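You operate a simulated robot arm through the tools that you are given. There is no shell and no other tool.

The job below is to be done with a simulated robot arm. You get a single attempt, and the scene is never put back.

## Task
Rinse the mud off the potatoes under the tap and let them drain.
Fine: the white knob goes to COLD before the tap opens and ends there; all three stay in the colander, which ends on the drainer; the tap ends off.

Only the result counts: the job must be done as asked and must still hold three seconds after the hand-in. Knocking over, shifting, dropping, spilling or breaking anything else fails it.

## Robot
A 7-joint arm with a two-finger parallel gripper, fixed in place. Base frame: the origin is on the floor under the middle of its stand, x ahead of it, y to its left, z up; the work surface is at about z = 90.3. Readings come in cm, degrees, newtons and seconds.
It reaches about 96.4 cm from its shoulder. Its first joint turns from -166.0 to 166.0 degrees. Payload 1.57 kg.
The TCP is the grasp point between the finger pads, 3 cm short of the fingertips. In the tool frame z runs along the fingers and y along their closing line. Largest opening 11 cm; finger width 2.4, thickness 1.2; the body of the gripper, 4.8 by 11.2 cm, starts 7.8 cm behind the TCP.
Orientation is told as [roll, pitch, yaw] about the base's x, y, z axes, in that order, counted from this pose: with the fingers straight down and closing along the base's y, the tool's x points along the base's -x, its y along +y and its z along -z.

## Interface
- The arm moves only by the tool move_arm. Its argument "commands" is a list of rows, each a list of 3 entries, a list of its own where there are three numbers: the shift along the tool's x, y, z in cm, then the turn, a rotation vector about the tool's x, y, z in degrees, then the closure, from 0 (fully open) to 1 (shut). In form: [[[x, y, z], [rx, ry, rz], jaw], ...]. A call has 1 to 20 rows; each row is the pose to reach, as a shift and turn from the pose commanded when the call began, along the tool's axes at that moment. A row lasts 0.2 s, in which the tool goes at most 5 cm and 8.6 degrees; a call with a longer step from one row to the next is refused whole, and so is a gripper value outside its range. A pose out of reach is approached as far as the arm can. The call stops where the force on the tool passes 40 N (or 10 N more than at its start, if that is more) or the arm is blocked; 0.2 s more then pass. Each finger travels about 10.8 cm/s and halts on what it meets, pressing with about 39 N; the grip force reading is that of the motor and also rises with nothing between the fingers. The clock runs only during rows and for 0.2 s after the last one: add rows that repeat a pose to give the fingers time. The reply holds the time, the measured pose of the TCP, the force on the tool along the base axes, the opening and the grip force, in the units named above and with some noise, with the torque about the TCP (base axes, N m) and any sound that the robot's microphone picked up, and new pictures: "pictures" is both (left out), scene, wrist or none.
- Cameras (640 x 400 px; columns grow to the right, rows downward): "scene" is fixed at [22.08, 64.77, 150.29]; the picture's right is [-0.49, -0.87, 0.00], its down [-0.65, 0.37, -0.67] and it looks along [0.58, -0.33, -0.75] (base axes); focal length 274 px, centre (320, 200). "wrist" rides on the gripper at [7, 1.6, -14.1] in the tool frame; the picture's right is [-0.23, 0.97, 0.00], its down [-0.86, -0.20, -0.48] and it looks along [-0.47, -0.11, 0.88] (tool axes); focal length 222 px, centre (320, 200). There is no depth. A picture from a camera that has moved, and an enlarged one, comes with that camera's place and axes in the base frame and with its lens.
- lift_body(by): slides the trunk up (or, below 0, down) by that many cm; the arm rides with it, the base frame stays. It gives what a move gives, with no picture.
- enlarge(camera, box): a new picture of the part [left, top, right, bottom] of that camera's present view, enlarged. No time passes.
- close_job(): hands the job in; it is judged then, once.

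Nothing tells you positions but the pictures and the camera data. Unless the task says otherwise, let go and move clear before handing in.

The tools are called as name(argument=value, ...) on one line, values as JSON. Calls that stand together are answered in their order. move_arm: Moves the arm, as the interface text tells. Its arguments: {"type":"object","properties":{"commands":{"type":"array"},"pictures":{"type":"string","enum":["both","scene","wrist","none"]}},"required":["commands"]} The other tools are called the same way: lift_body (by) moves the trunk up or down; enlarge (camera, box) takes an enlarged picture of a part of a camera's view; close_job () hands the job in.

At the start:

```text
clock: 0.0
position: [47.78, 32.38, 124.39]
orientation: [0.1, -0.1, 0.2]
ft_force: [-1.1, 0.1, 0.3]
wrist_torque: [0.0, 0.0, -0.01]
width: 11.0
gripper_force: 0.0
trunk travel left (down, up): [-55.0, 6.0]
```

scene: 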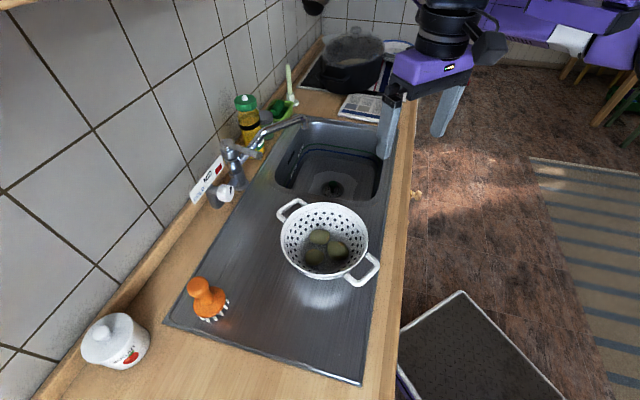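
wrist: 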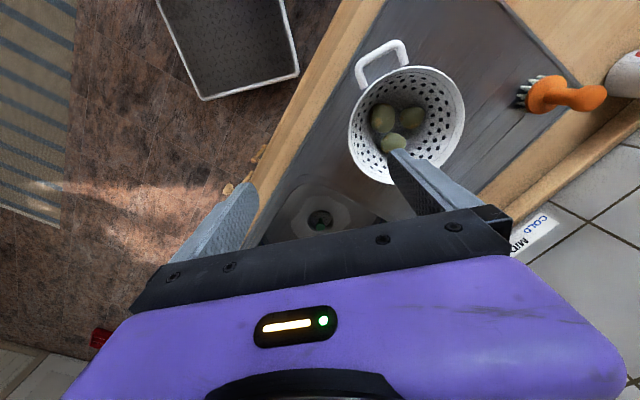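

I see a sink with a colander holding three potatoes on the drainer, and a tap with a white knob and a label by the wall. I'll look closer before I move anything.

enlarge(camera="scene", box=[180, 80, 340, 220])

enlarge(camera="scene", box=[260, 180, 400, 300])

enlarge(camera="wrist", box=[340, 30, 640, 260])

```text
2.86 times, centred on (260, 150) of scene
camera zoom: at [22.08, 64.77, 150.29], right [-0.49, -0.87, 0.0], down [-0.65, 0.37, -0.67], along [0.58, -0.33, -0.75], focal length 781 px, centre (491, 343)
```

zoom: 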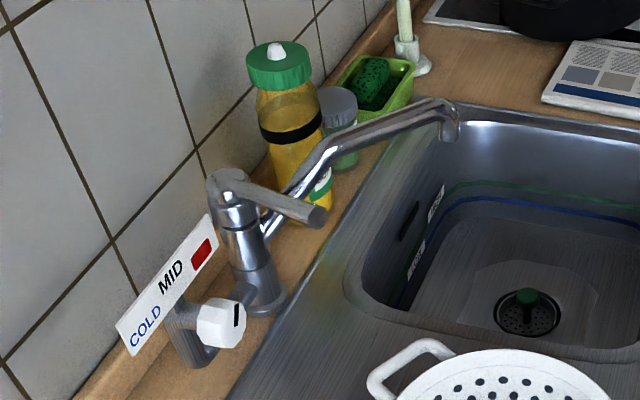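

```text
3.33 times, centred on (330, 240) of scene
camera zoom: at [22.08, 64.77, 150.29], right [-0.49, -0.87, 0.0], down [-0.65, 0.37, -0.67], along [0.58, -0.33, -0.75], focal length 912 px, centre (287, 67)
```

zoom: 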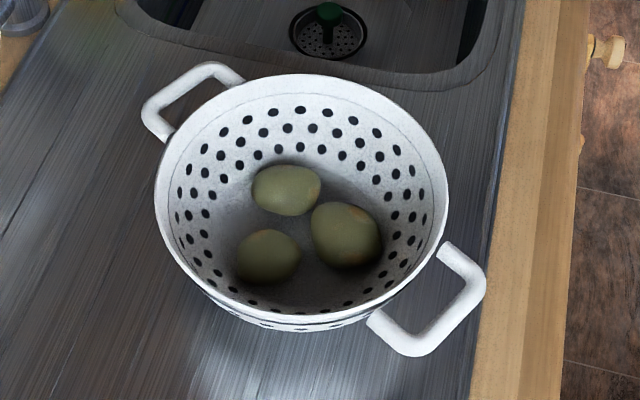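

```text
1.74 times, centred on (490, 145) of wrist
camera zoom: at [40.88, 33.96, 138.44], right [0.22, 0.97, 0.0], down [0.85, -0.2, 0.48], along [0.47, -0.11, -0.88], focal length 386 px, centre (24, 296)
```

zoom: 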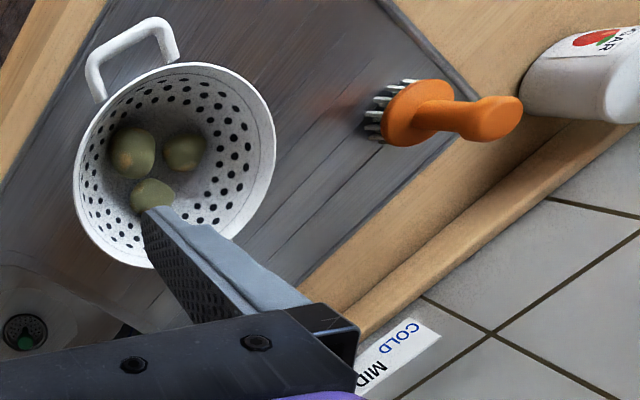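

The counter seems to run diagonally, with its front edge at about x+y=72 and the wall at about x+y=157. I put the colander near (51.5, 46.8), the tap near (85, 57), and the knob to its left. I'll turn the gripper 45° to face the counter and get a better view of the tap and knob.

move_arm(commands=[[[0, 0, 0], [0, 0, -7.5], 0], [[0, 0, 0], [0, 0, -15], 0], [[0, 0, 0], [0, 0, -22.5], 0], [[0, 0, 0], [0, 0, -30], 0], [[0, 0, 0], [0, 0, -37.5], 0], [[0, 0, 0], [0, 0, -45], 0]])

```text
clock: 1.4
position: [47.9, 32.47, 124.19]
orientation: [0.0, 0.0, 45.2]
ft_force: [-0.5, 0.4, -0.2]
wrist_torque: [0.0, 0.0, 0.04]
width: 11.0
gripper_force: 0.0
trunk travel left (down, up): [-55.0, 6.0]
camera wrist: at [41.78, 28.58, 138.45], right [-0.53, 0.85, 0.0], down [0.74, 0.47, 0.48], along [0.41, 0.26, -0.88], focal length 222 px, centre (320, 200)
```

scene: 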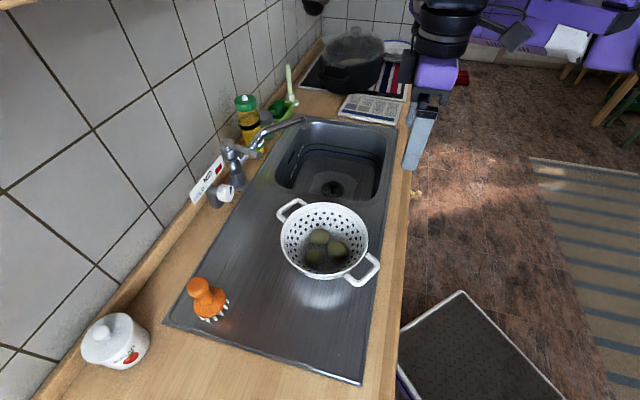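
wrist: 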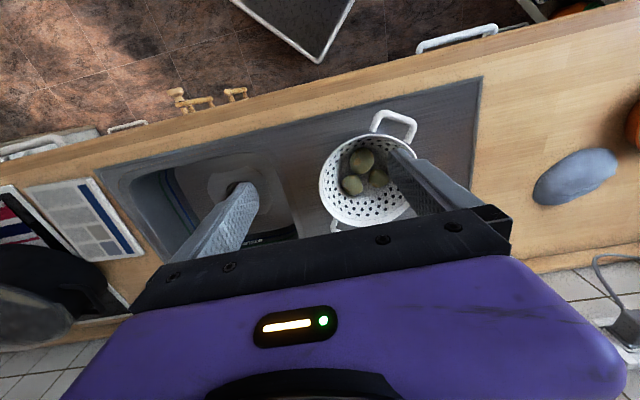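

The wrist view now shows the whole counter upside down, with the wall at the bottom behind the gripper. I'll zoom tightly on the knob, lever and spout.

enlarge(camera="scene", box=[190, 140, 250, 215])

enlarge(camera="scene", box=[215, 95, 315, 165])

enlarge(camera="wrist", box=[90, 70, 430, 280])

```text
5.33 times, centred on (220, 178) of scene
camera zoom: at [22.08, 64.77, 150.29], right [-0.49, -0.87, 0.0], down [-0.65, 0.37, -0.67], along [0.58, -0.33, -0.75], focal length 1458 px, centre (853, 320)
```

zoom: 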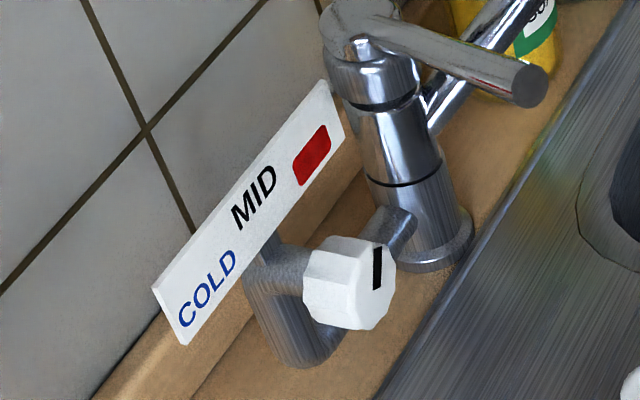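

```text
5.71 times, centred on (265, 130) of scene
camera zoom: at [22.08, 64.77, 150.29], right [-0.49, -0.87, 0.0], down [-0.65, 0.37, -0.67], along [0.58, -0.33, -0.75], focal length 1563 px, centre (634, 600)
```

zoom: 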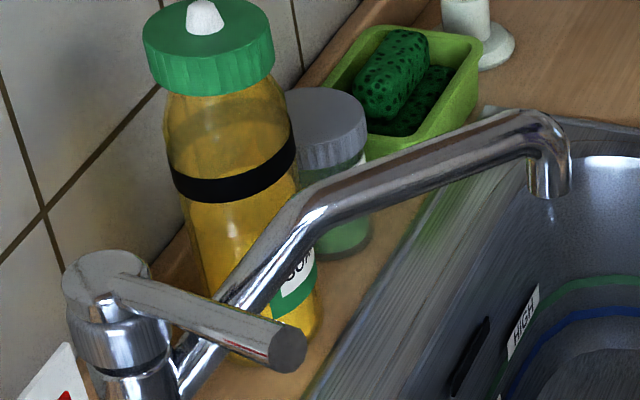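

```text
1.88 times, centred on (260, 175) of wrist
camera zoom: at [41.78, 28.58, 138.45], right [-0.53, 0.85, 0.0], down [0.74, 0.47, 0.48], along [0.41, 0.26, -0.88], focal length 418 px, centre (433, 247)
```

zoom: 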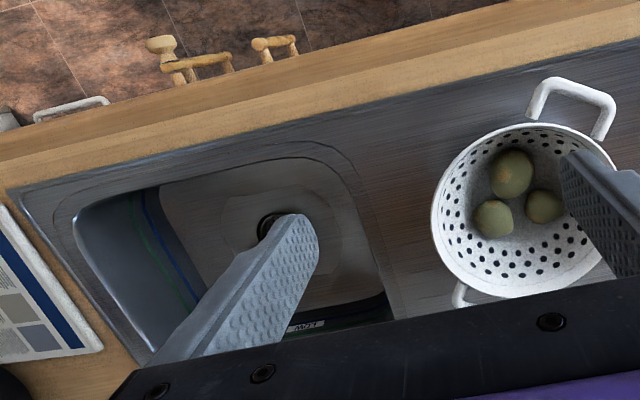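

The knob's black mark appears to point up and right, toward the red mark. I'll raise and tilt the hand toward the wall for a frontal look at the knob and tap.

move_arm(commands=[[[0, 0, -2], [0, -8.3, 0], 0], [[0, 0, -4], [0, -16.6, 0], 0], [[0, 0, -6], [0, -25, 0], 0], [[0, 0, -8], [0, -33.3, 0], 0], [[0, 0, -9], [0, -41.6, 0], 0], [[0, 0, -10], [0, -50, 0], 0], [[0, 0, -10], [0, -50, 0], 0]])

```text
clock: 2.1
position: [51.44, 34.16, 125.6]
orientation: [-2.7, -8.4, 35.4]
ft_force: [0.0, 0.9, 0.8]
wrist_torque: [-0.01, 0.03, 0.0]
width: 11.01
gripper_force: 0.0
trunk travel left (down, up): [-55.0, 6.0]
stopped in row 3: the arm was blocked; the commanded pose is now the measured one
camera wrist: at [42.76, 30.85, 138.39], right [-0.38, 0.93, -0.01], down [0.73, 0.31, 0.61], along [0.57, 0.22, -0.8], focal length 222 px, centre (320, 200)
```

scene: 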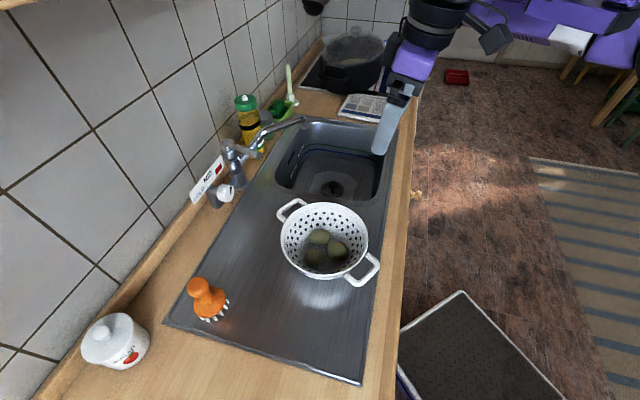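
wrist: 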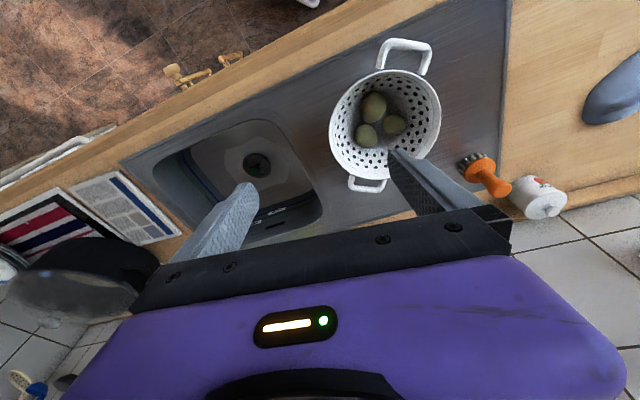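

The arm got blocked while tilting, so I think a joint limit was reached in this folded posture. I'll look at the arm's configuration in the scene view.

enlarge(camera="scene", box=[340, 0, 640, 180])

enlarge(camera="wrist", box=[300, 100, 620, 260])

```text
2.13 times, centred on (490, 90) of scene
camera zoom: at [22.08, 64.77, 150.29], right [-0.49, -0.87, 0.0], down [-0.65, 0.37, -0.67], along [0.58, -0.33, -0.75], focal length 583 px, centre (-43, 435)
```

zoom: 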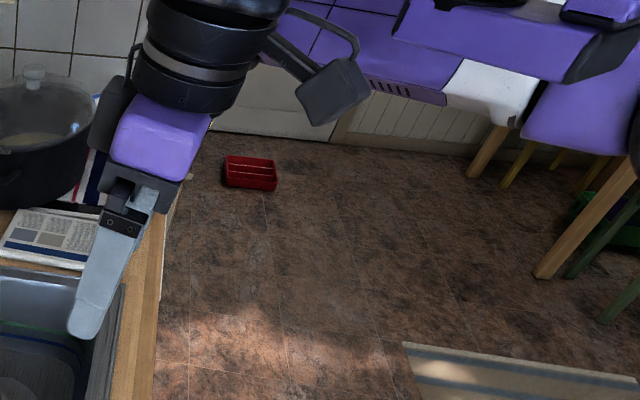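

```text
2.00 times, centred on (460, 180) of wrist
camera zoom: at [42.76, 30.85, 138.39], right [-0.38, 0.93, -0.01], down [0.73, 0.31, 0.61], along [0.57, 0.22, -0.8], focal length 444 px, centre (40, 240)
```

zoom: 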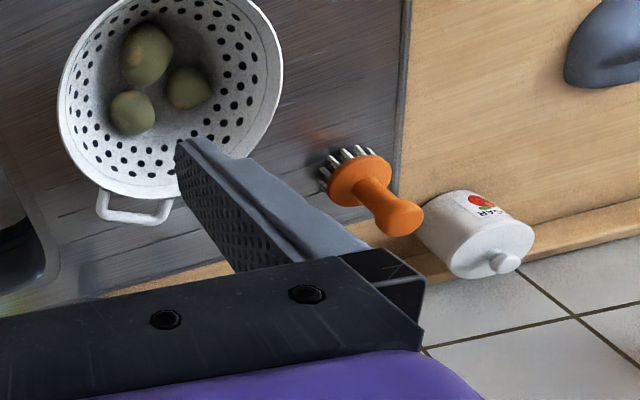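

My best guess is that the last joint is near its limit at this yaw. I'll level the hand and then turn it the other way, to about yaw -135. That should be a central posture and puts the camera above the hand when it points at the wall.

move_arm(commands=[[[0, 0, 0], [-1.4, 4.2, 0], 0], [[0, 0, 0], [-2.7, 8.1, 0], 0], [[0, 0, 0], [-2.7, 8.1, 0], 0]], pictures="none")

move_arm(commands=[[[0, 0, 0], [0, 0, 8.5], 0], [[0, 0, 0], [0, 0, 17], 0], [[0, 0, 0], [0, 0, 25.5], 0], [[0, 0, 0], [0, 0, 34], 0], [[0, 0, 0], [0, 0, 42.5], 0], [[0, 0, 0], [0, 0, 51], 0], [[0, 0, 0], [0, 0, 59.5], 0], [[0, 0, 0], [0, 0, 68], 0], [[0, 0, 0], [0, 0, 76.5], 0], [[0, 0, 0], [0, 0, 85], 0], [[0, 0, 0], [0, 0, 93.5], 0], [[0, 0, 0], [0, 0, 102], 0], [[0, 0, 0], [0, 0, 110.5], 0], [[0, 0, 0], [0, 0, 119], 0], [[0, 0, 0], [0, 0, 127.5], 0], [[0, 0, 0], [0, 0, 136], 0], [[0, 0, 0], [0, 0, 144.5], 0], [[0, 0, 0], [0, 0, 153], 0], [[0, 0, 0], [0, 0, 161.5], 0], [[0, 0, 0], [0, 0, 170], 0]])

```text
clock: 2.9
position: [51.4, 34.21, 125.58]
orientation: [0.1, -0.1, 35.2]
ft_force: [-0.2, 0.4, 1.5]
wrist_torque: [0.01, -0.01, -0.01]
width: 10.99
gripper_force: 0.1
trunk travel left (down, up): [-55.0, 6.0]
```

```text
clock: 7.1
position: [73.68, 31.87, 108.12]
orientation: [-14.4, 0.1, -126.1]
ft_force: [-0.9, 0.4, 0.2]
wrist_torque: [-0.03, -0.04, 0.0]
width: 11.02
gripper_force: 0.0
out of reach, approached as far as the arm can: row 11, 12, 13, 14, 15, 16, 17, 18, 19, 20
trunk travel left (down, up): [-55.0, 6.0]
camera wrist: at [81.85, 34.43, 121.48], right [0.63, -0.74, -0.24], down [-0.56, -0.65, 0.51], along [-0.54, -0.19, -0.82], focal length 222 px, centre (320, 200)
```

scene: 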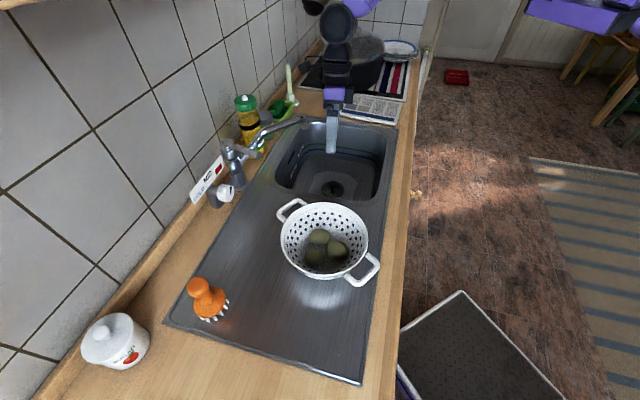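
wrist: 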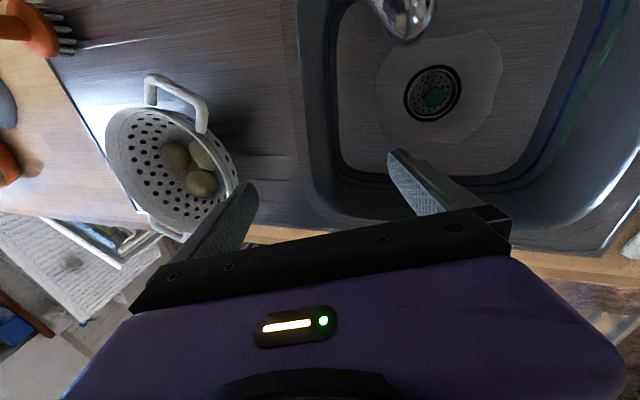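

The arm was driven out over the sink near the spout because the turn passed a limit, so I must undo it carefully. First I'll hold still for one row to see what the controller takes as the commanded pose.

move_arm(commands=[[[0, 0, 0], [0, 0, 0], 0]])

```text
clock: 7.5
position: [73.73, 31.8, 108.25]
orientation: [-14.5, 0.2, -126.4]
ft_force: [-0.1, -0.4, 0.1]
wrist_torque: [-0.01, 0.01, -0.03]
width: 11.0
gripper_force: 0.0
trunk travel left (down, up): [-55.0, 6.0]
camera wrist: at [81.96, 34.3, 121.6], right [0.63, -0.74, -0.24], down [-0.57, -0.65, 0.51], along [-0.54, -0.18, -0.82], focal length 222 px, centre (320, 200)
```

scene: 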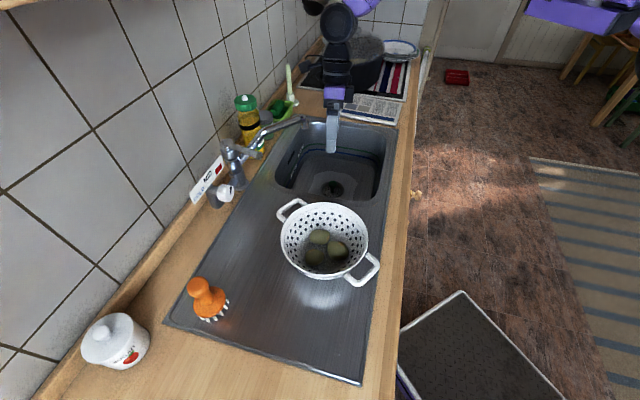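
wrist: 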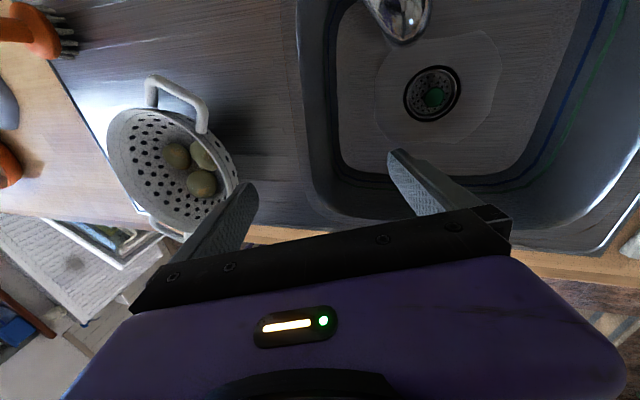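

The controller takes the achieved pose as commanded, and the spout tip works out near (83.7, 34.4, 104), so I'll back away from it. First straight up about 14 cm.

move_arm(commands=[[[0, -0.9, -3.4], [0, 0, 0], 0], [[0, -1.8, -6.8], [0, 0, 0], 0], [[0, -2.7, -10.2], [0, 0, 0], 0], [[0, -3.5, -13.6], [0, 0, 0], 0]])

```text
clock: 8.5
position: [79.79, 33.39, 118.73]
orientation: [-15.0, -0.1, -125.5]
ft_force: [0.1, 0.4, 0.1]
wrist_torque: [0.04, -0.02, 0.01]
width: 10.99
gripper_force: 0.0
out of reach, approached as far as the arm can: row 1, 2, 3, 4
trunk travel left (down, up): [-55.0, 6.0]
camera wrist: at [88.12, 36.08, 131.92], right [0.63, -0.73, -0.25], down [-0.55, -0.65, 0.52], along [-0.54, -0.19, -0.82], focal length 222 px, centre (320, 200)
```

scene: 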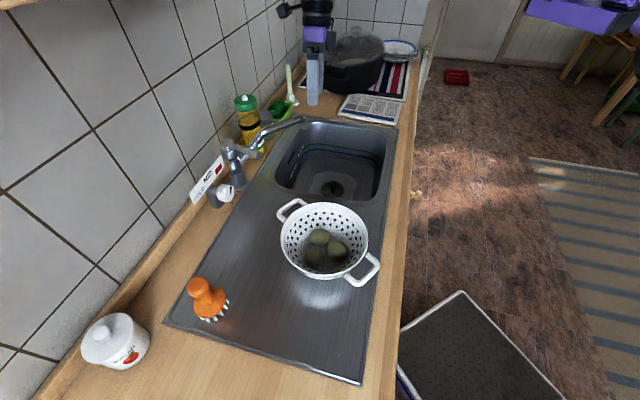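
wrist: 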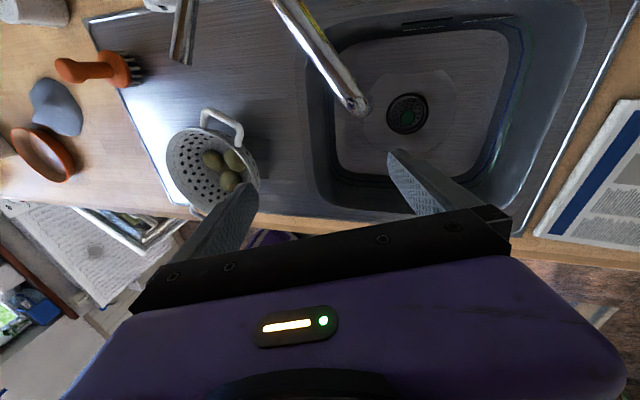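

I now have a good overhead view with the spout tip and lever clear of the hand. I'll back toward the robot while unwinding the yaw.

move_arm(commands=[[[-1.8, -1.4, -0.3], [0, 0, -8.5], 0], [[-3.6, -2.8, -0.6], [0, 0, -17], 0], [[-5.4, -4.2, -0.9], [0, 0, -25.5], 0], [[-7.2, -5.6, -1.2], [0, 0, -34], 0], [[-9, -7, -1.5], [0, 0, -42.5], 0], [[-10.8, -8.4, -1.8], [0, 0, -51], 0], [[-12.6, -9.8, -2.1], [0, 0, -59.5], 0], [[-14.4, -11.2, -2.4], [0, 0, -68], 0], [[-16.2, -12.6, -2.6], [0, 0, -76.5], 0], [[-18, -14, -2.8], [0, 0, -85], 0], [[-19.8, -15.4, -2.9], [0, 0, -93.5], 0], [[-21.3, -16.8, -3], [0, 0, -102], 0]])

```text
clock: 11.1
position: [55.99, 24.96, 126.86]
orientation: [4.6, 12.1, -23.6]
ft_force: [0.3, 0.0, -0.8]
wrist_torque: [-0.02, 0.01, 0.0]
width: 11.02
gripper_force: 0.0
trunk travel left (down, up): [-55.0, 6.0]
camera wrist: at [52.7, 26.95, 142.24], right [0.61, 0.8, 0.03], down [0.76, -0.59, 0.27], along [0.23, -0.14, -0.96], focal length 222 px, centre (320, 200)
```

scene: 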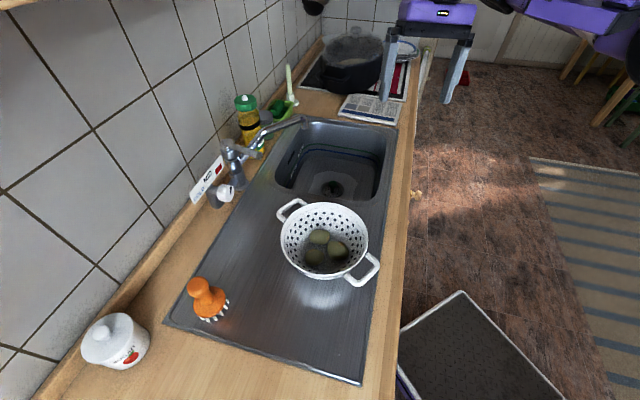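
wrist: 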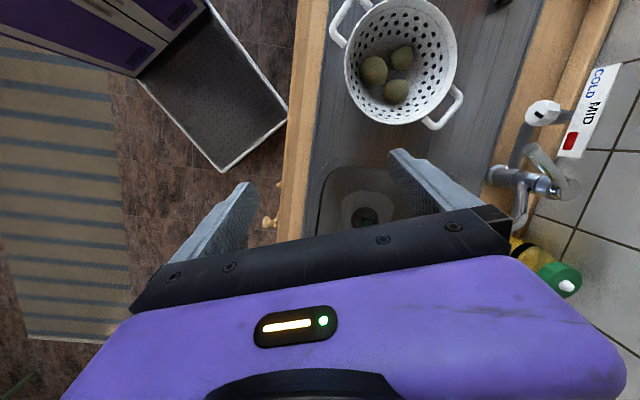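

This wrist view shows the knob, label and tap together. I'll enlarge them to fix their positions.

enlarge(camera="wrist", box=[470, 50, 630, 220])

enlarge(camera="wrist", box=[310, 0, 480, 140])

enlarge(camera="scene", box=[480, 0, 640, 100])

```text
2.35 times, centred on (550, 135) of wrist
camera zoom: at [52.7, 26.95, 142.24], right [0.61, 0.8, 0.03], down [0.76, -0.59, 0.27], along [0.23, -0.14, -0.96], focal length 523 px, centre (-221, 353)
```

zoom: 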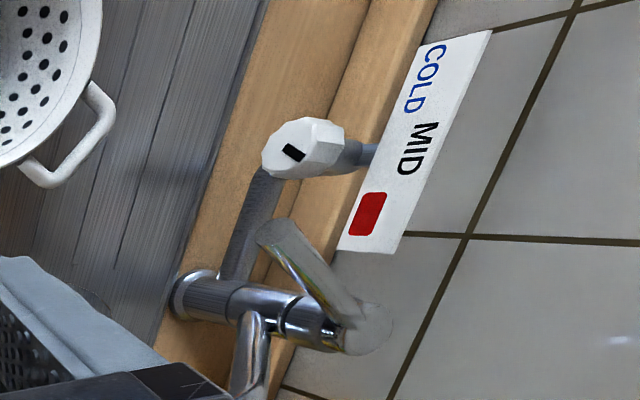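

```text
2.86 times, centred on (395, 70) of wrist
camera zoom: at [52.7, 26.95, 142.24], right [0.61, 0.8, 0.03], down [0.76, -0.59, 0.27], along [0.23, -0.14, -0.96], focal length 635 px, centre (106, 571)
```

zoom: 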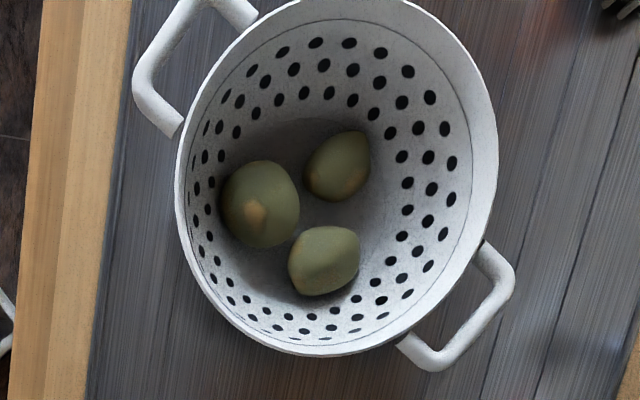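

```text
4.00 times, centred on (560, 50) of scene
camera zoom: at [22.08, 64.77, 150.29], right [-0.49, -0.87, 0.0], down [-0.65, 0.37, -0.67], along [0.58, -0.33, -0.75], focal length 1094 px, centre (-640, 800)
```

zoom: 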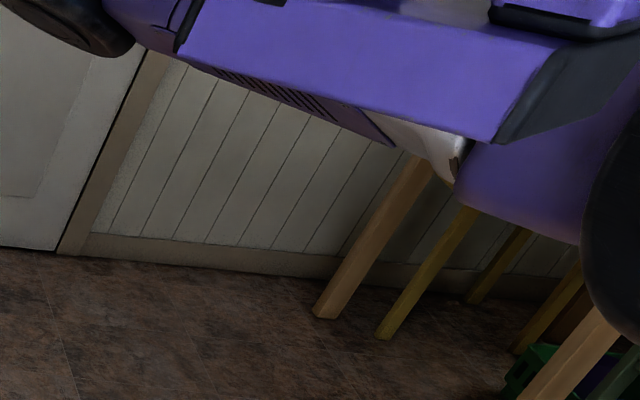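

I've placed the main items:
- **Knob:** about (74, 62, 101), mark roughly 30° right of up, so between MID and hot.
- **Lever tip:** about (74, 52, 109).
- **Spout tip:** about (84, 34, 104).

Next I level the hand and turn the yaw the other way, increasing, to reach the useful orientations.

move_arm(commands=[[[0, 0, 0], [2.3, -6, 0], 0], [[0, 0, 0], [4.6, -12.1, 0], 0], [[0, 0, 0], [4.6, -12.1, 0], 0]], pictures="none")

move_arm(commands=[[[0, 0, 0], [0, 0, -8.5], 0], [[0, 0, 0], [0, 0, -17], 0], [[0, 0, 0], [0, 0, -25.5], 0], [[0, 0, 0], [0, 0, -34], 0], [[0, 0, 0], [0, 0, -42.5], 0], [[0, 0, 0], [0, 0, -51], 0], [[0, 0, 0], [0, 0, -59.5], 0], [[0, 0, 0], [0, 0, -68], 0]])

```text
clock: 11.9
position: [56.02, 25.15, 126.73]
orientation: [0.0, 0.2, -24.0]
ft_force: [-0.4, 1.0, 0.2]
wrist_torque: [0.02, 0.0, 0.0]
width: 11.01
gripper_force: 0.1
trunk travel left (down, up): [-55.0, 6.0]
```

```text
clock: 13.7
position: [55.95, 25.14, 126.81]
orientation: [0.1, 0.1, 44.1]
ft_force: [0.6, 0.3, 0.3]
wrist_torque: [0.0, 0.0, 0.0]
width: 10.99
gripper_force: 0.0
trunk travel left (down, up): [-55.0, 6.0]
camera wrist: at [49.84, 21.42, 140.92], right [-0.51, 0.86, 0.0], down [0.75, 0.45, 0.48], along [0.41, 0.25, -0.88], focal length 222 px, centre (320, 200)
```

scene: 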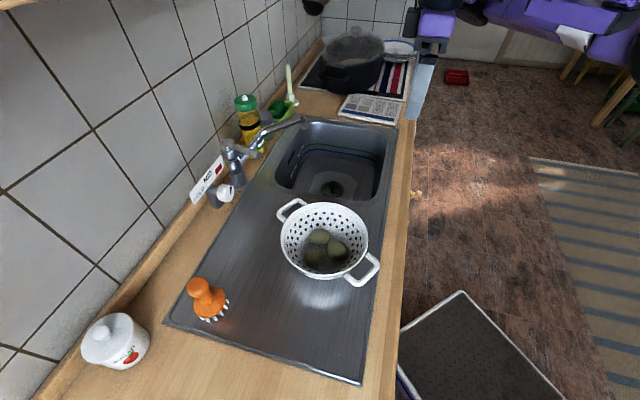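
wrist: 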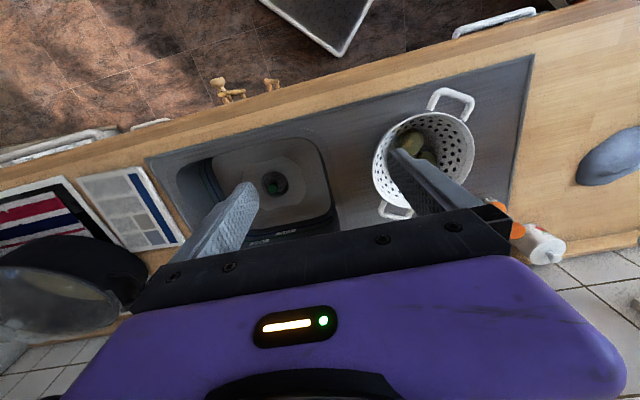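

The hand is level at yaw 44. I'll keep turning toward yaw 135.

move_arm(commands=[[[0, 0, 0], [0, 0, -8.3], 0], [[0, 0, 0], [0, 0, -16.6], 0], [[0, 0, 0], [0, 0, -24.9], 0], [[0, 0, 0], [0, 0, -33.2], 0], [[0, 0, 0], [0, 0, -41.5], 0], [[0, 0, 0], [0, 0, -49.8], 0], [[0, 0, 0], [0, 0, -58.1], 0], [[0, 0, 0], [0, 0, -66.4], 0], [[0, 0, 0], [0, 0, -74.7], 0], [[0, 0, 0], [0, 0, -83], 0], [[0, 0, 0], [0, 0, -91], 0]])

```text
clock: 16.1
position: [55.75, 25.07, 126.72]
orientation: [0.1, -0.2, 135.1]
ft_force: [-0.8, -0.2, 0.2]
wrist_torque: [0.02, 0.02, 0.01]
width: 11.0
gripper_force: 0.1
trunk travel left (down, up): [-55.0, 6.0]
camera wrist: at [59.69, 18.98, 140.89], right [-0.85, -0.53, 0.0], down [-0.46, 0.75, 0.48], along [-0.26, 0.41, -0.88], focal length 222 px, centre (320, 200)
```

scene: 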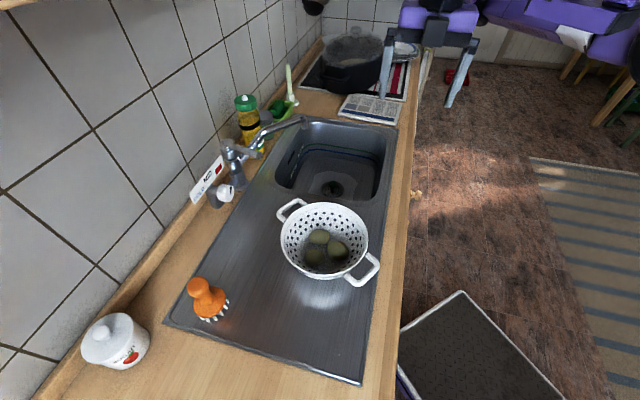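
wrist: 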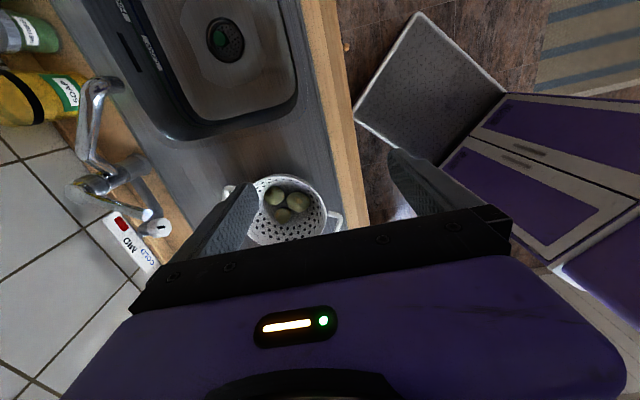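

Yaw 135 works, and this view shows the tap, knob and label from the sink side. I'll enlarge them for better triangulation.

enlarge(camera="wrist", box=[50, 70, 210, 290])

enlarge(camera="wrist", box=[220, 160, 360, 260])

enlarge(camera="wrist", box=[100, 190, 190, 280])

```text
1.82 times, centred on (130, 180) of wrist
camera zoom: at [59.69, 18.98, 140.89], right [-0.85, -0.53, 0.0], down [-0.46, 0.75, 0.48], along [-0.26, 0.41, -0.88], focal length 404 px, centre (666, 236)
```

zoom: 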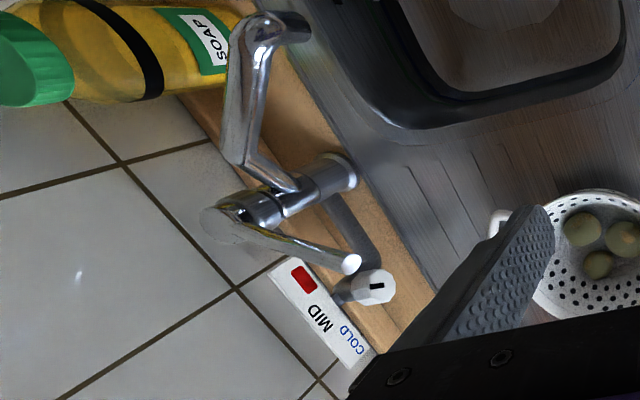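

```text
4.00 times, centred on (290, 210) of wrist
camera zoom: at [59.69, 18.98, 140.89], right [-0.85, -0.53, 0.0], down [-0.46, 0.75, 0.48], along [-0.26, 0.41, -0.88], focal length 888 px, centre (440, 160)
```

zoom: 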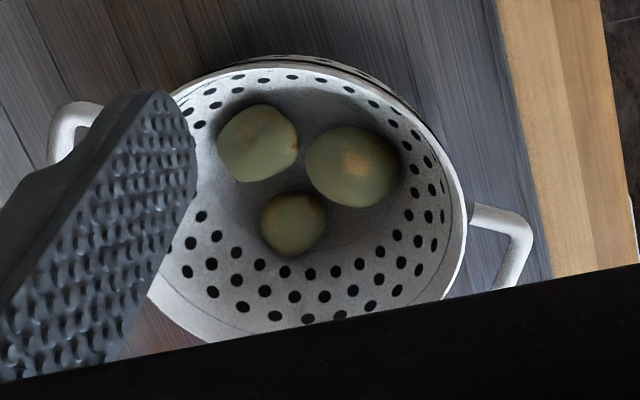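

```text
4.44 times, centred on (145, 235) of wrist
camera zoom: at [59.69, 18.98, 140.89], right [-0.85, -0.53, 0.0], down [-0.46, 0.75, 0.48], along [-0.26, 0.41, -0.88], focal length 987 px, centre (1098, 44)
```

zoom: 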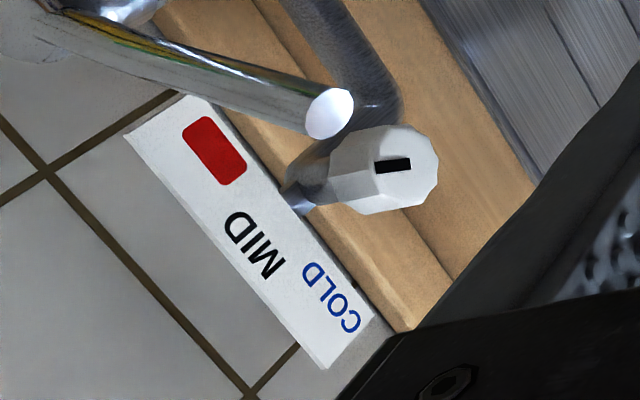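

The knob mark is consistently about 35° right of up, and COLD sits about 50–55° left of up. I plan to grip the knob from the front and above and turn it about 87° counter-clockwise in two bites. Next I turn on to yaw 225 so the camera ends up above the hand.

move_arm(commands=[[[0, 0, 0], [0, 0, -8.2], 0], [[0, 0, 0], [0, 0, -16.4], 0], [[0, 0, 0], [0, 0, -24.6], 0], [[0, 0, 0], [0, 0, -32.8], 0], [[0, 0, 0], [0, 0, -41], 0], [[0, 0, 0], [0, 0, -49.2], 0], [[0, 0, 0], [0, 0, -57.4], 0], [[0, 0, 0], [0, 0, -65.6], 0], [[0, 0, 0], [0, 0, -73.8], 0], [[0, 0, 0], [0, 0, -82], 0], [[0, 0, 0], [0, 0, -90], 0]])

```text
clock: 18.5
position: [56.05, 25.16, 126.82]
orientation: [-0.1, -0.1, -134.9]
ft_force: [0.5, -0.8, 0.4]
wrist_torque: [0.01, -0.01, 0.0]
width: 11.01
gripper_force: 0.1
trunk travel left (down, up): [-55.0, 6.0]
camera wrist: at [62.04, 28.89, 140.84], right [0.53, -0.85, 0.0], down [-0.74, -0.46, 0.48], along [-0.41, -0.25, -0.88], focal length 222 px, centre (320, 200)
```

scene: 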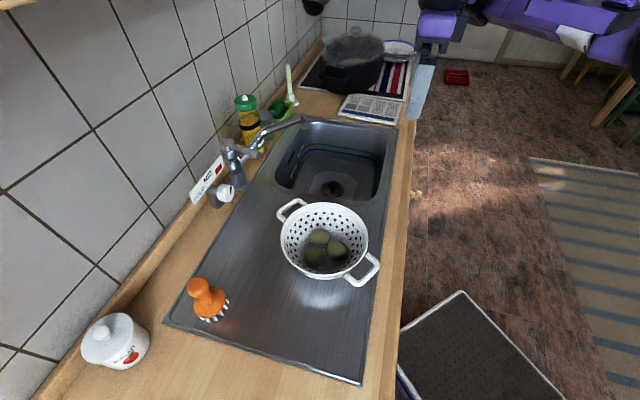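
wrist: 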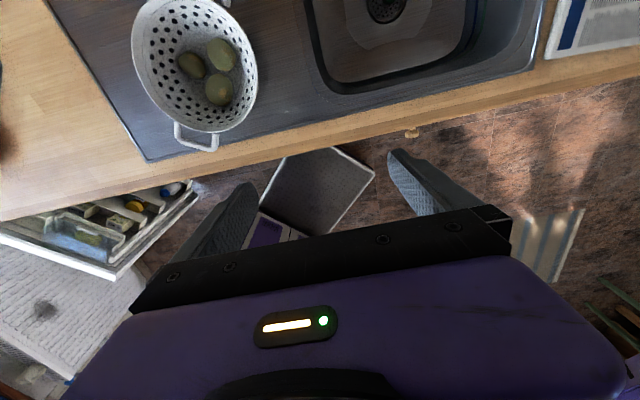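

Yaw 225 works. Now I'll tilt the fingers toward the wall while moving above the drainer in front of the knob.

move_arm(commands=[[[2.3, -1.7, 0], [0, 6.9, 0], 0], [[4.6, -3.4, 0], [0, 13.8, 0], 0], [[6.9, -5.1, 0], [0, 20.7, 0], 0], [[9.2, -6.8, 0], [0, 27.6, 0], 0], [[11.5, -8.5, 0], [0, 34.5, 0], 0], [[13.8, -10.2, 0], [0, 41.4, 0], 0], [[16.1, -11.9, 0], [0, 48.3, 0], 0], [[18.6, -13.6, 0], [0, 55, 0], 0]])

```text
clock: 20.3
position: [59.28, 47.92, 126.84]
orientation: [-0.2, 55.0, -135.1]
ft_force: [-0.6, -0.3, 0.6]
wrist_torque: [-0.02, 0.0, -0.02]
width: 11.03
gripper_force: 0.0
trunk travel left (down, up): [-55.0, 6.0]
camera wrist: at [55.22, 41.31, 140.64], right [0.6, -0.78, -0.19], down [-0.77, -0.48, -0.43], along [0.24, 0.4, -0.89], focal length 222 px, centre (320, 200)
```

scene: 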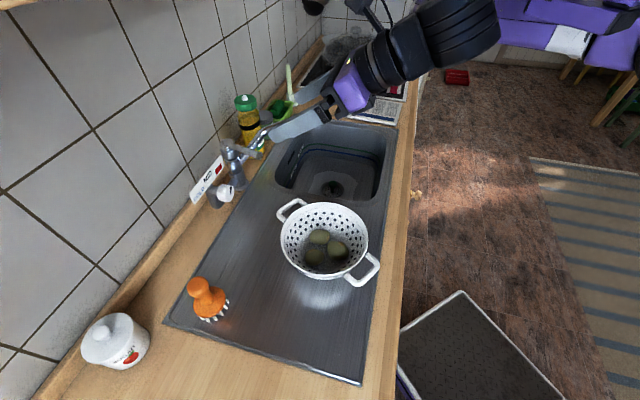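
wrist: 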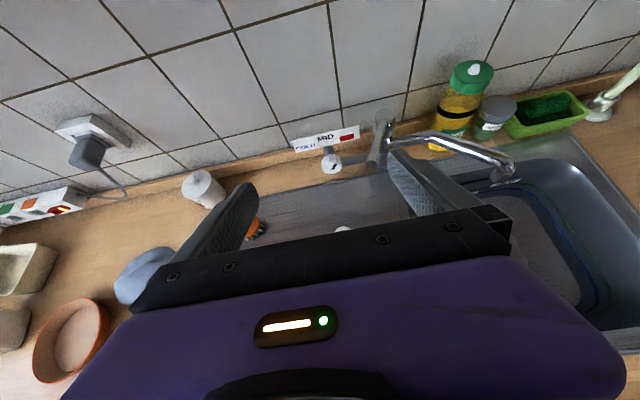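

I now have a clear frontal view of the knob, label and lever. I'll enlarge it.

enlarge(camera="wrist", box=[280, 100, 420, 190])

enlarge(camera="wrist", box=[360, 90, 540, 200])

```text
4.44 times, centred on (350, 145) of wrist
camera zoom: at [55.22, 41.31, 140.64], right [0.6, -0.78, -0.19], down [-0.77, -0.48, -0.43], along [0.24, 0.4, -0.89], focal length 987 px, centre (187, 444)
```

zoom: 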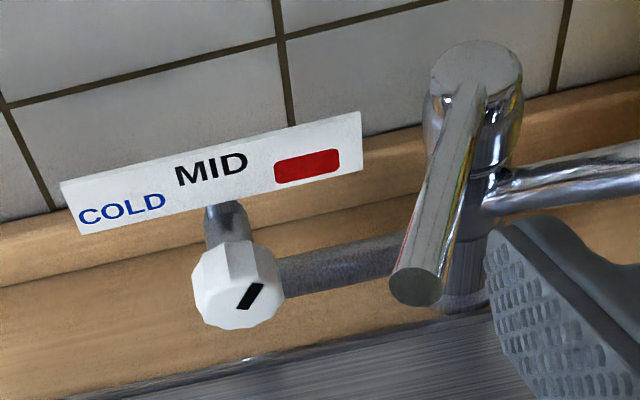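

```text
3.56 times, centred on (450, 145) of wrist
camera zoom: at [55.22, 41.31, 140.64], right [0.6, -0.78, -0.19], down [-0.77, -0.48, -0.43], along [0.24, 0.4, -0.89], focal length 790 px, centre (-142, 396)
```

zoom: 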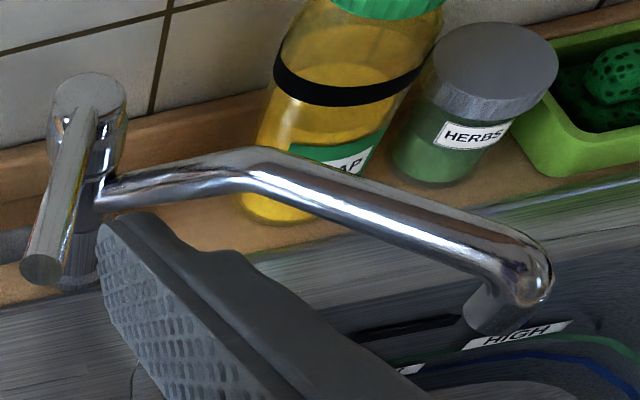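

The arm posture looks comfortable. I'll check the arm's links over the counter before approaching.

enlarge(camera="scene", box=[240, 0, 640, 150])

```text
1.60 times, centred on (440, 75) of scene
camera zoom: at [22.08, 64.77, 150.29], right [-0.49, -0.87, 0.0], down [-0.65, 0.37, -0.67], along [0.58, -0.33, -0.75], focal length 438 px, centre (128, 400)
```

zoom: 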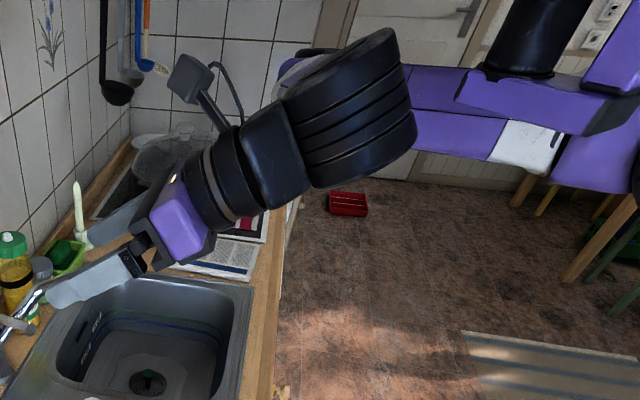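

The hand and wrist lie well above the counter. I'll go to a pre-grasp point in front of the knob, about 12 cm back along the fingers, with the jaw narrowed to about 7 cm to pass beside the lever.

move_arm(commands=[[[-1.6, 0.1, 2.9], [0, 0, 0], 0.1], [[-3.2, 0.2, 5.8], [0, 0, 0], 0.2], [[-4.7, 0.3, 8.7], [0, 0, 0], 0.3], [[-6.3, 0.4, 11.6], [0, 0, 0], 0.36], [[-7.8, 0.5, 14.5], [0, 0, 0], 0.36], [[-9.4, 0.5, 17.4], [0, 0, 0], 0.36], [[-9.4, 0.5, 17.4], [0, 0, 0], 0.36]])

```text
clock: 21.9
position: [66.58, 53.8, 109.11]
orientation: [-0.3, 55.0, -135.1]
ft_force: [0.1, 0.9, -0.2]
wrist_torque: [0.0, 0.01, -0.01]
width: 7.04
gripper_force: 0.1
trunk travel left (down, up): [-55.0, 6.0]
camera wrist: at [62.31, 47.26, 122.97], right [0.6, -0.78, -0.19], down [-0.77, -0.48, -0.42], along [0.24, 0.4, -0.89], focal length 222 px, centre (320, 200)
```

scene: 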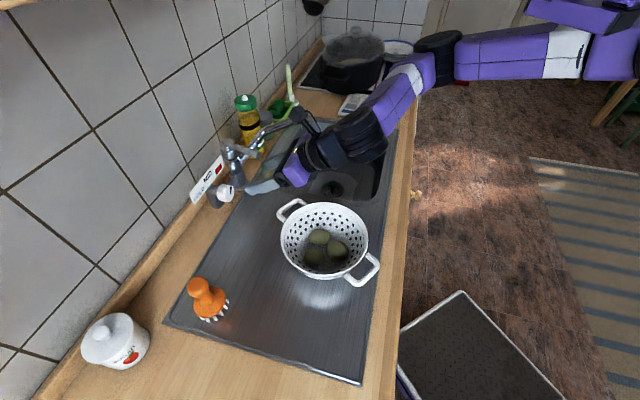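
wrist: 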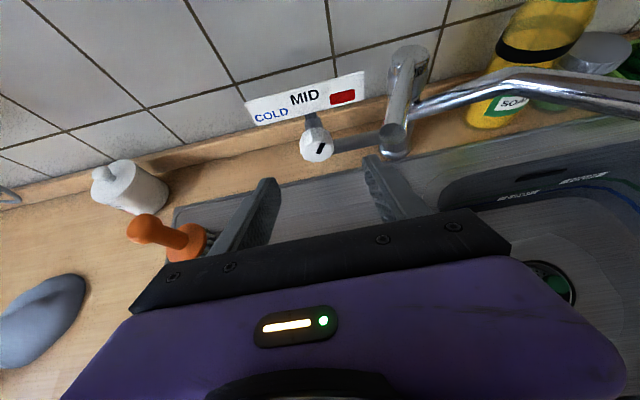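

The elbow is out to the right and clear of the colander. I'll check the knob's position from close up before the final approach.

enlarge(camera="wrist", box=[230, 50, 430, 190])

enlarge(camera="scene", box=[190, 120, 310, 220])

```text
2.86 times, centred on (330, 120) of wrist
camera zoom: at [62.31, 47.26, 122.97], right [0.6, -0.78, -0.19], down [-0.77, -0.48, -0.42], along [0.24, 0.4, -0.89], focal length 635 px, centre (291, 429)
```

zoom: 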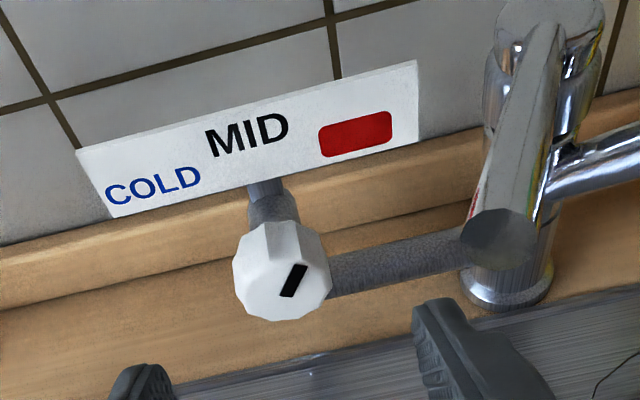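

```text
4.00 times, centred on (250, 170) of scene
camera zoom: at [22.08, 64.77, 150.29], right [-0.49, -0.87, 0.0], down [-0.65, 0.37, -0.67], along [0.58, -0.33, -0.75], focal length 1094 px, centre (600, 320)
```

zoom: 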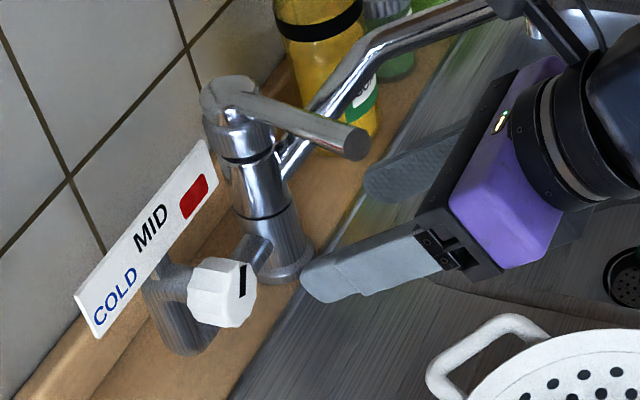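

Knob centre is about S=8.5 (along the counter), z≈101.5, with its face 9–10 cm ahead of the grasp point. I'll lean the hand 10° left to keep clear of the lever and advance most of the way.

move_arm(commands=[[[0, -0.2, 2], [-2.87, 0, -4.1], 0.36], [[-0.1, -0.4, 4], [-5.74, 0, -8.19], 0.36], [[-0.2, -0.5, 6], [-5.74, 0, -8.19], 0.36], [[-0.3, -0.54, 8], [-5.74, 0, -8.19], 0.36], [[-0.3, -0.54, 9], [-5.74, 0, -8.19], 0.36]])

```text
clock: 23.1
position: [70.67, 59.25, 103.55]
orientation: [16.9, 53.7, -121.3]
ft_force: [0.3, -0.3, -0.1]
wrist_torque: [0.02, -0.02, 0.0]
width: 7.05
gripper_force: 0.1
trunk travel left (down, up): [-55.0, 6.0]
camera wrist: at [64.75, 54.52, 117.5], right [0.61, -0.79, -0.02], down [-0.71, -0.54, -0.45], along [0.35, 0.29, -0.89], focal length 222 px, centre (320, 200)
```

scene: 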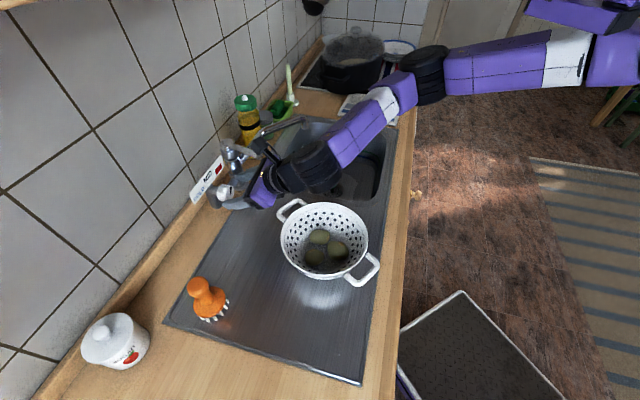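
wrist: 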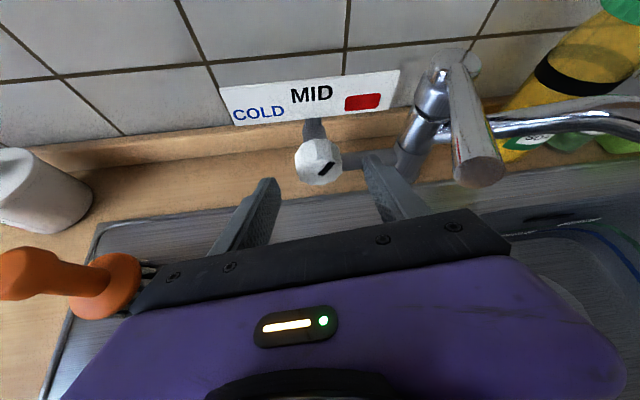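

The fingers look centred left-right on the knob. I'll zoom in to check the height alignment.

enlarge(camera="wrist", box=[250, 100, 410, 220])

enlarge(camera="scene", box=[190, 130, 310, 220])

```text
3.33 times, centred on (330, 160) of wrist
camera zoom: at [64.75, 54.52, 117.5], right [0.61, -0.79, -0.02], down [-0.71, -0.54, -0.45], along [0.35, 0.29, -0.89], focal length 740 px, centre (287, 333)
```

zoom: 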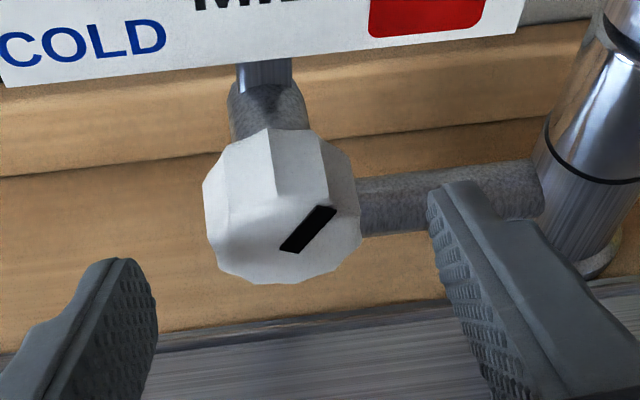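

```text
4.44 times, centred on (250, 175) of scene
camera zoom: at [22.08, 64.77, 150.29], right [-0.49, -0.87, 0.0], down [-0.65, 0.37, -0.67], along [0.58, -0.33, -0.75], focal length 1215 px, centre (631, 311)
```

zoom: 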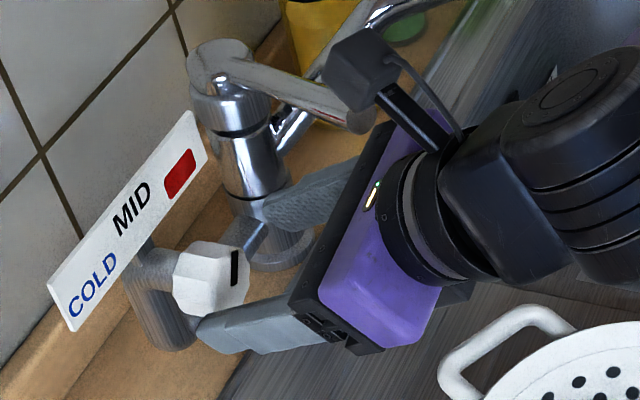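

Alignment is good; the fingers only need to be about 0.6 cm higher. I'll advance 3 cm and close on the knob.

move_arm(commands=[[[0.3, 0, 1.5], [0, 0, 0], 0.36], [[0.6, 0, 3.0], [0, 0, 0], 0.36], [[0.6, 0, 3.0], [0, 0, 0], 0.36], [[0.6, 0, 3.0], [0, 0, 0], 0.6], [[0.6, 0, 3.0], [0, 0, 0], 0.8], [[0.6, 0, 3.0], [0, 0, 0], 1.0], [[0.6, 0, 3.0], [0, 0, 0], 1.0]])

```text
clock: 24.7
position: [72.68, 61.27, 102.52]
orientation: [16.7, 53.8, -121.2]
ft_force: [-5.5, 8.8, -2.6]
wrist_torque: [0.36, -0.08, 0.56]
width: 4.08
gripper_force: 44.8
trunk travel left (down, up): [-55.0, 6.0]
camera wrist: at [66.87, 56.39, 116.38], right [0.61, -0.79, -0.02], down [-0.71, -0.54, -0.45], along [0.35, 0.29, -0.89], focal length 222 px, centre (320, 200)
```

scene: 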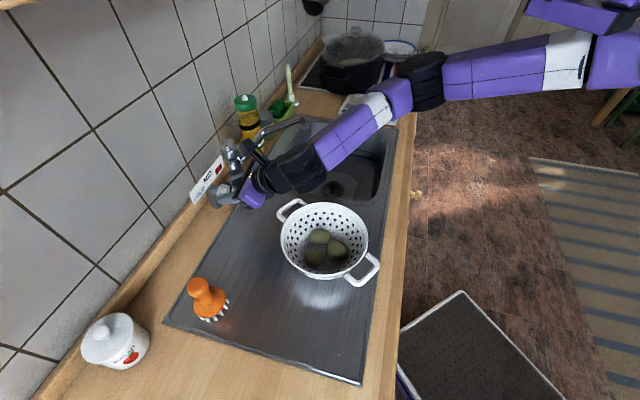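
wrist: 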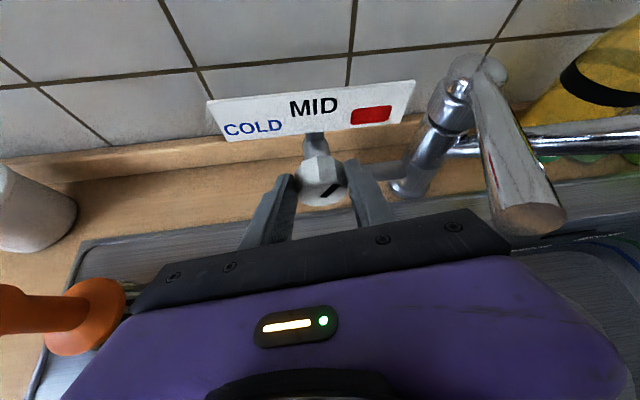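

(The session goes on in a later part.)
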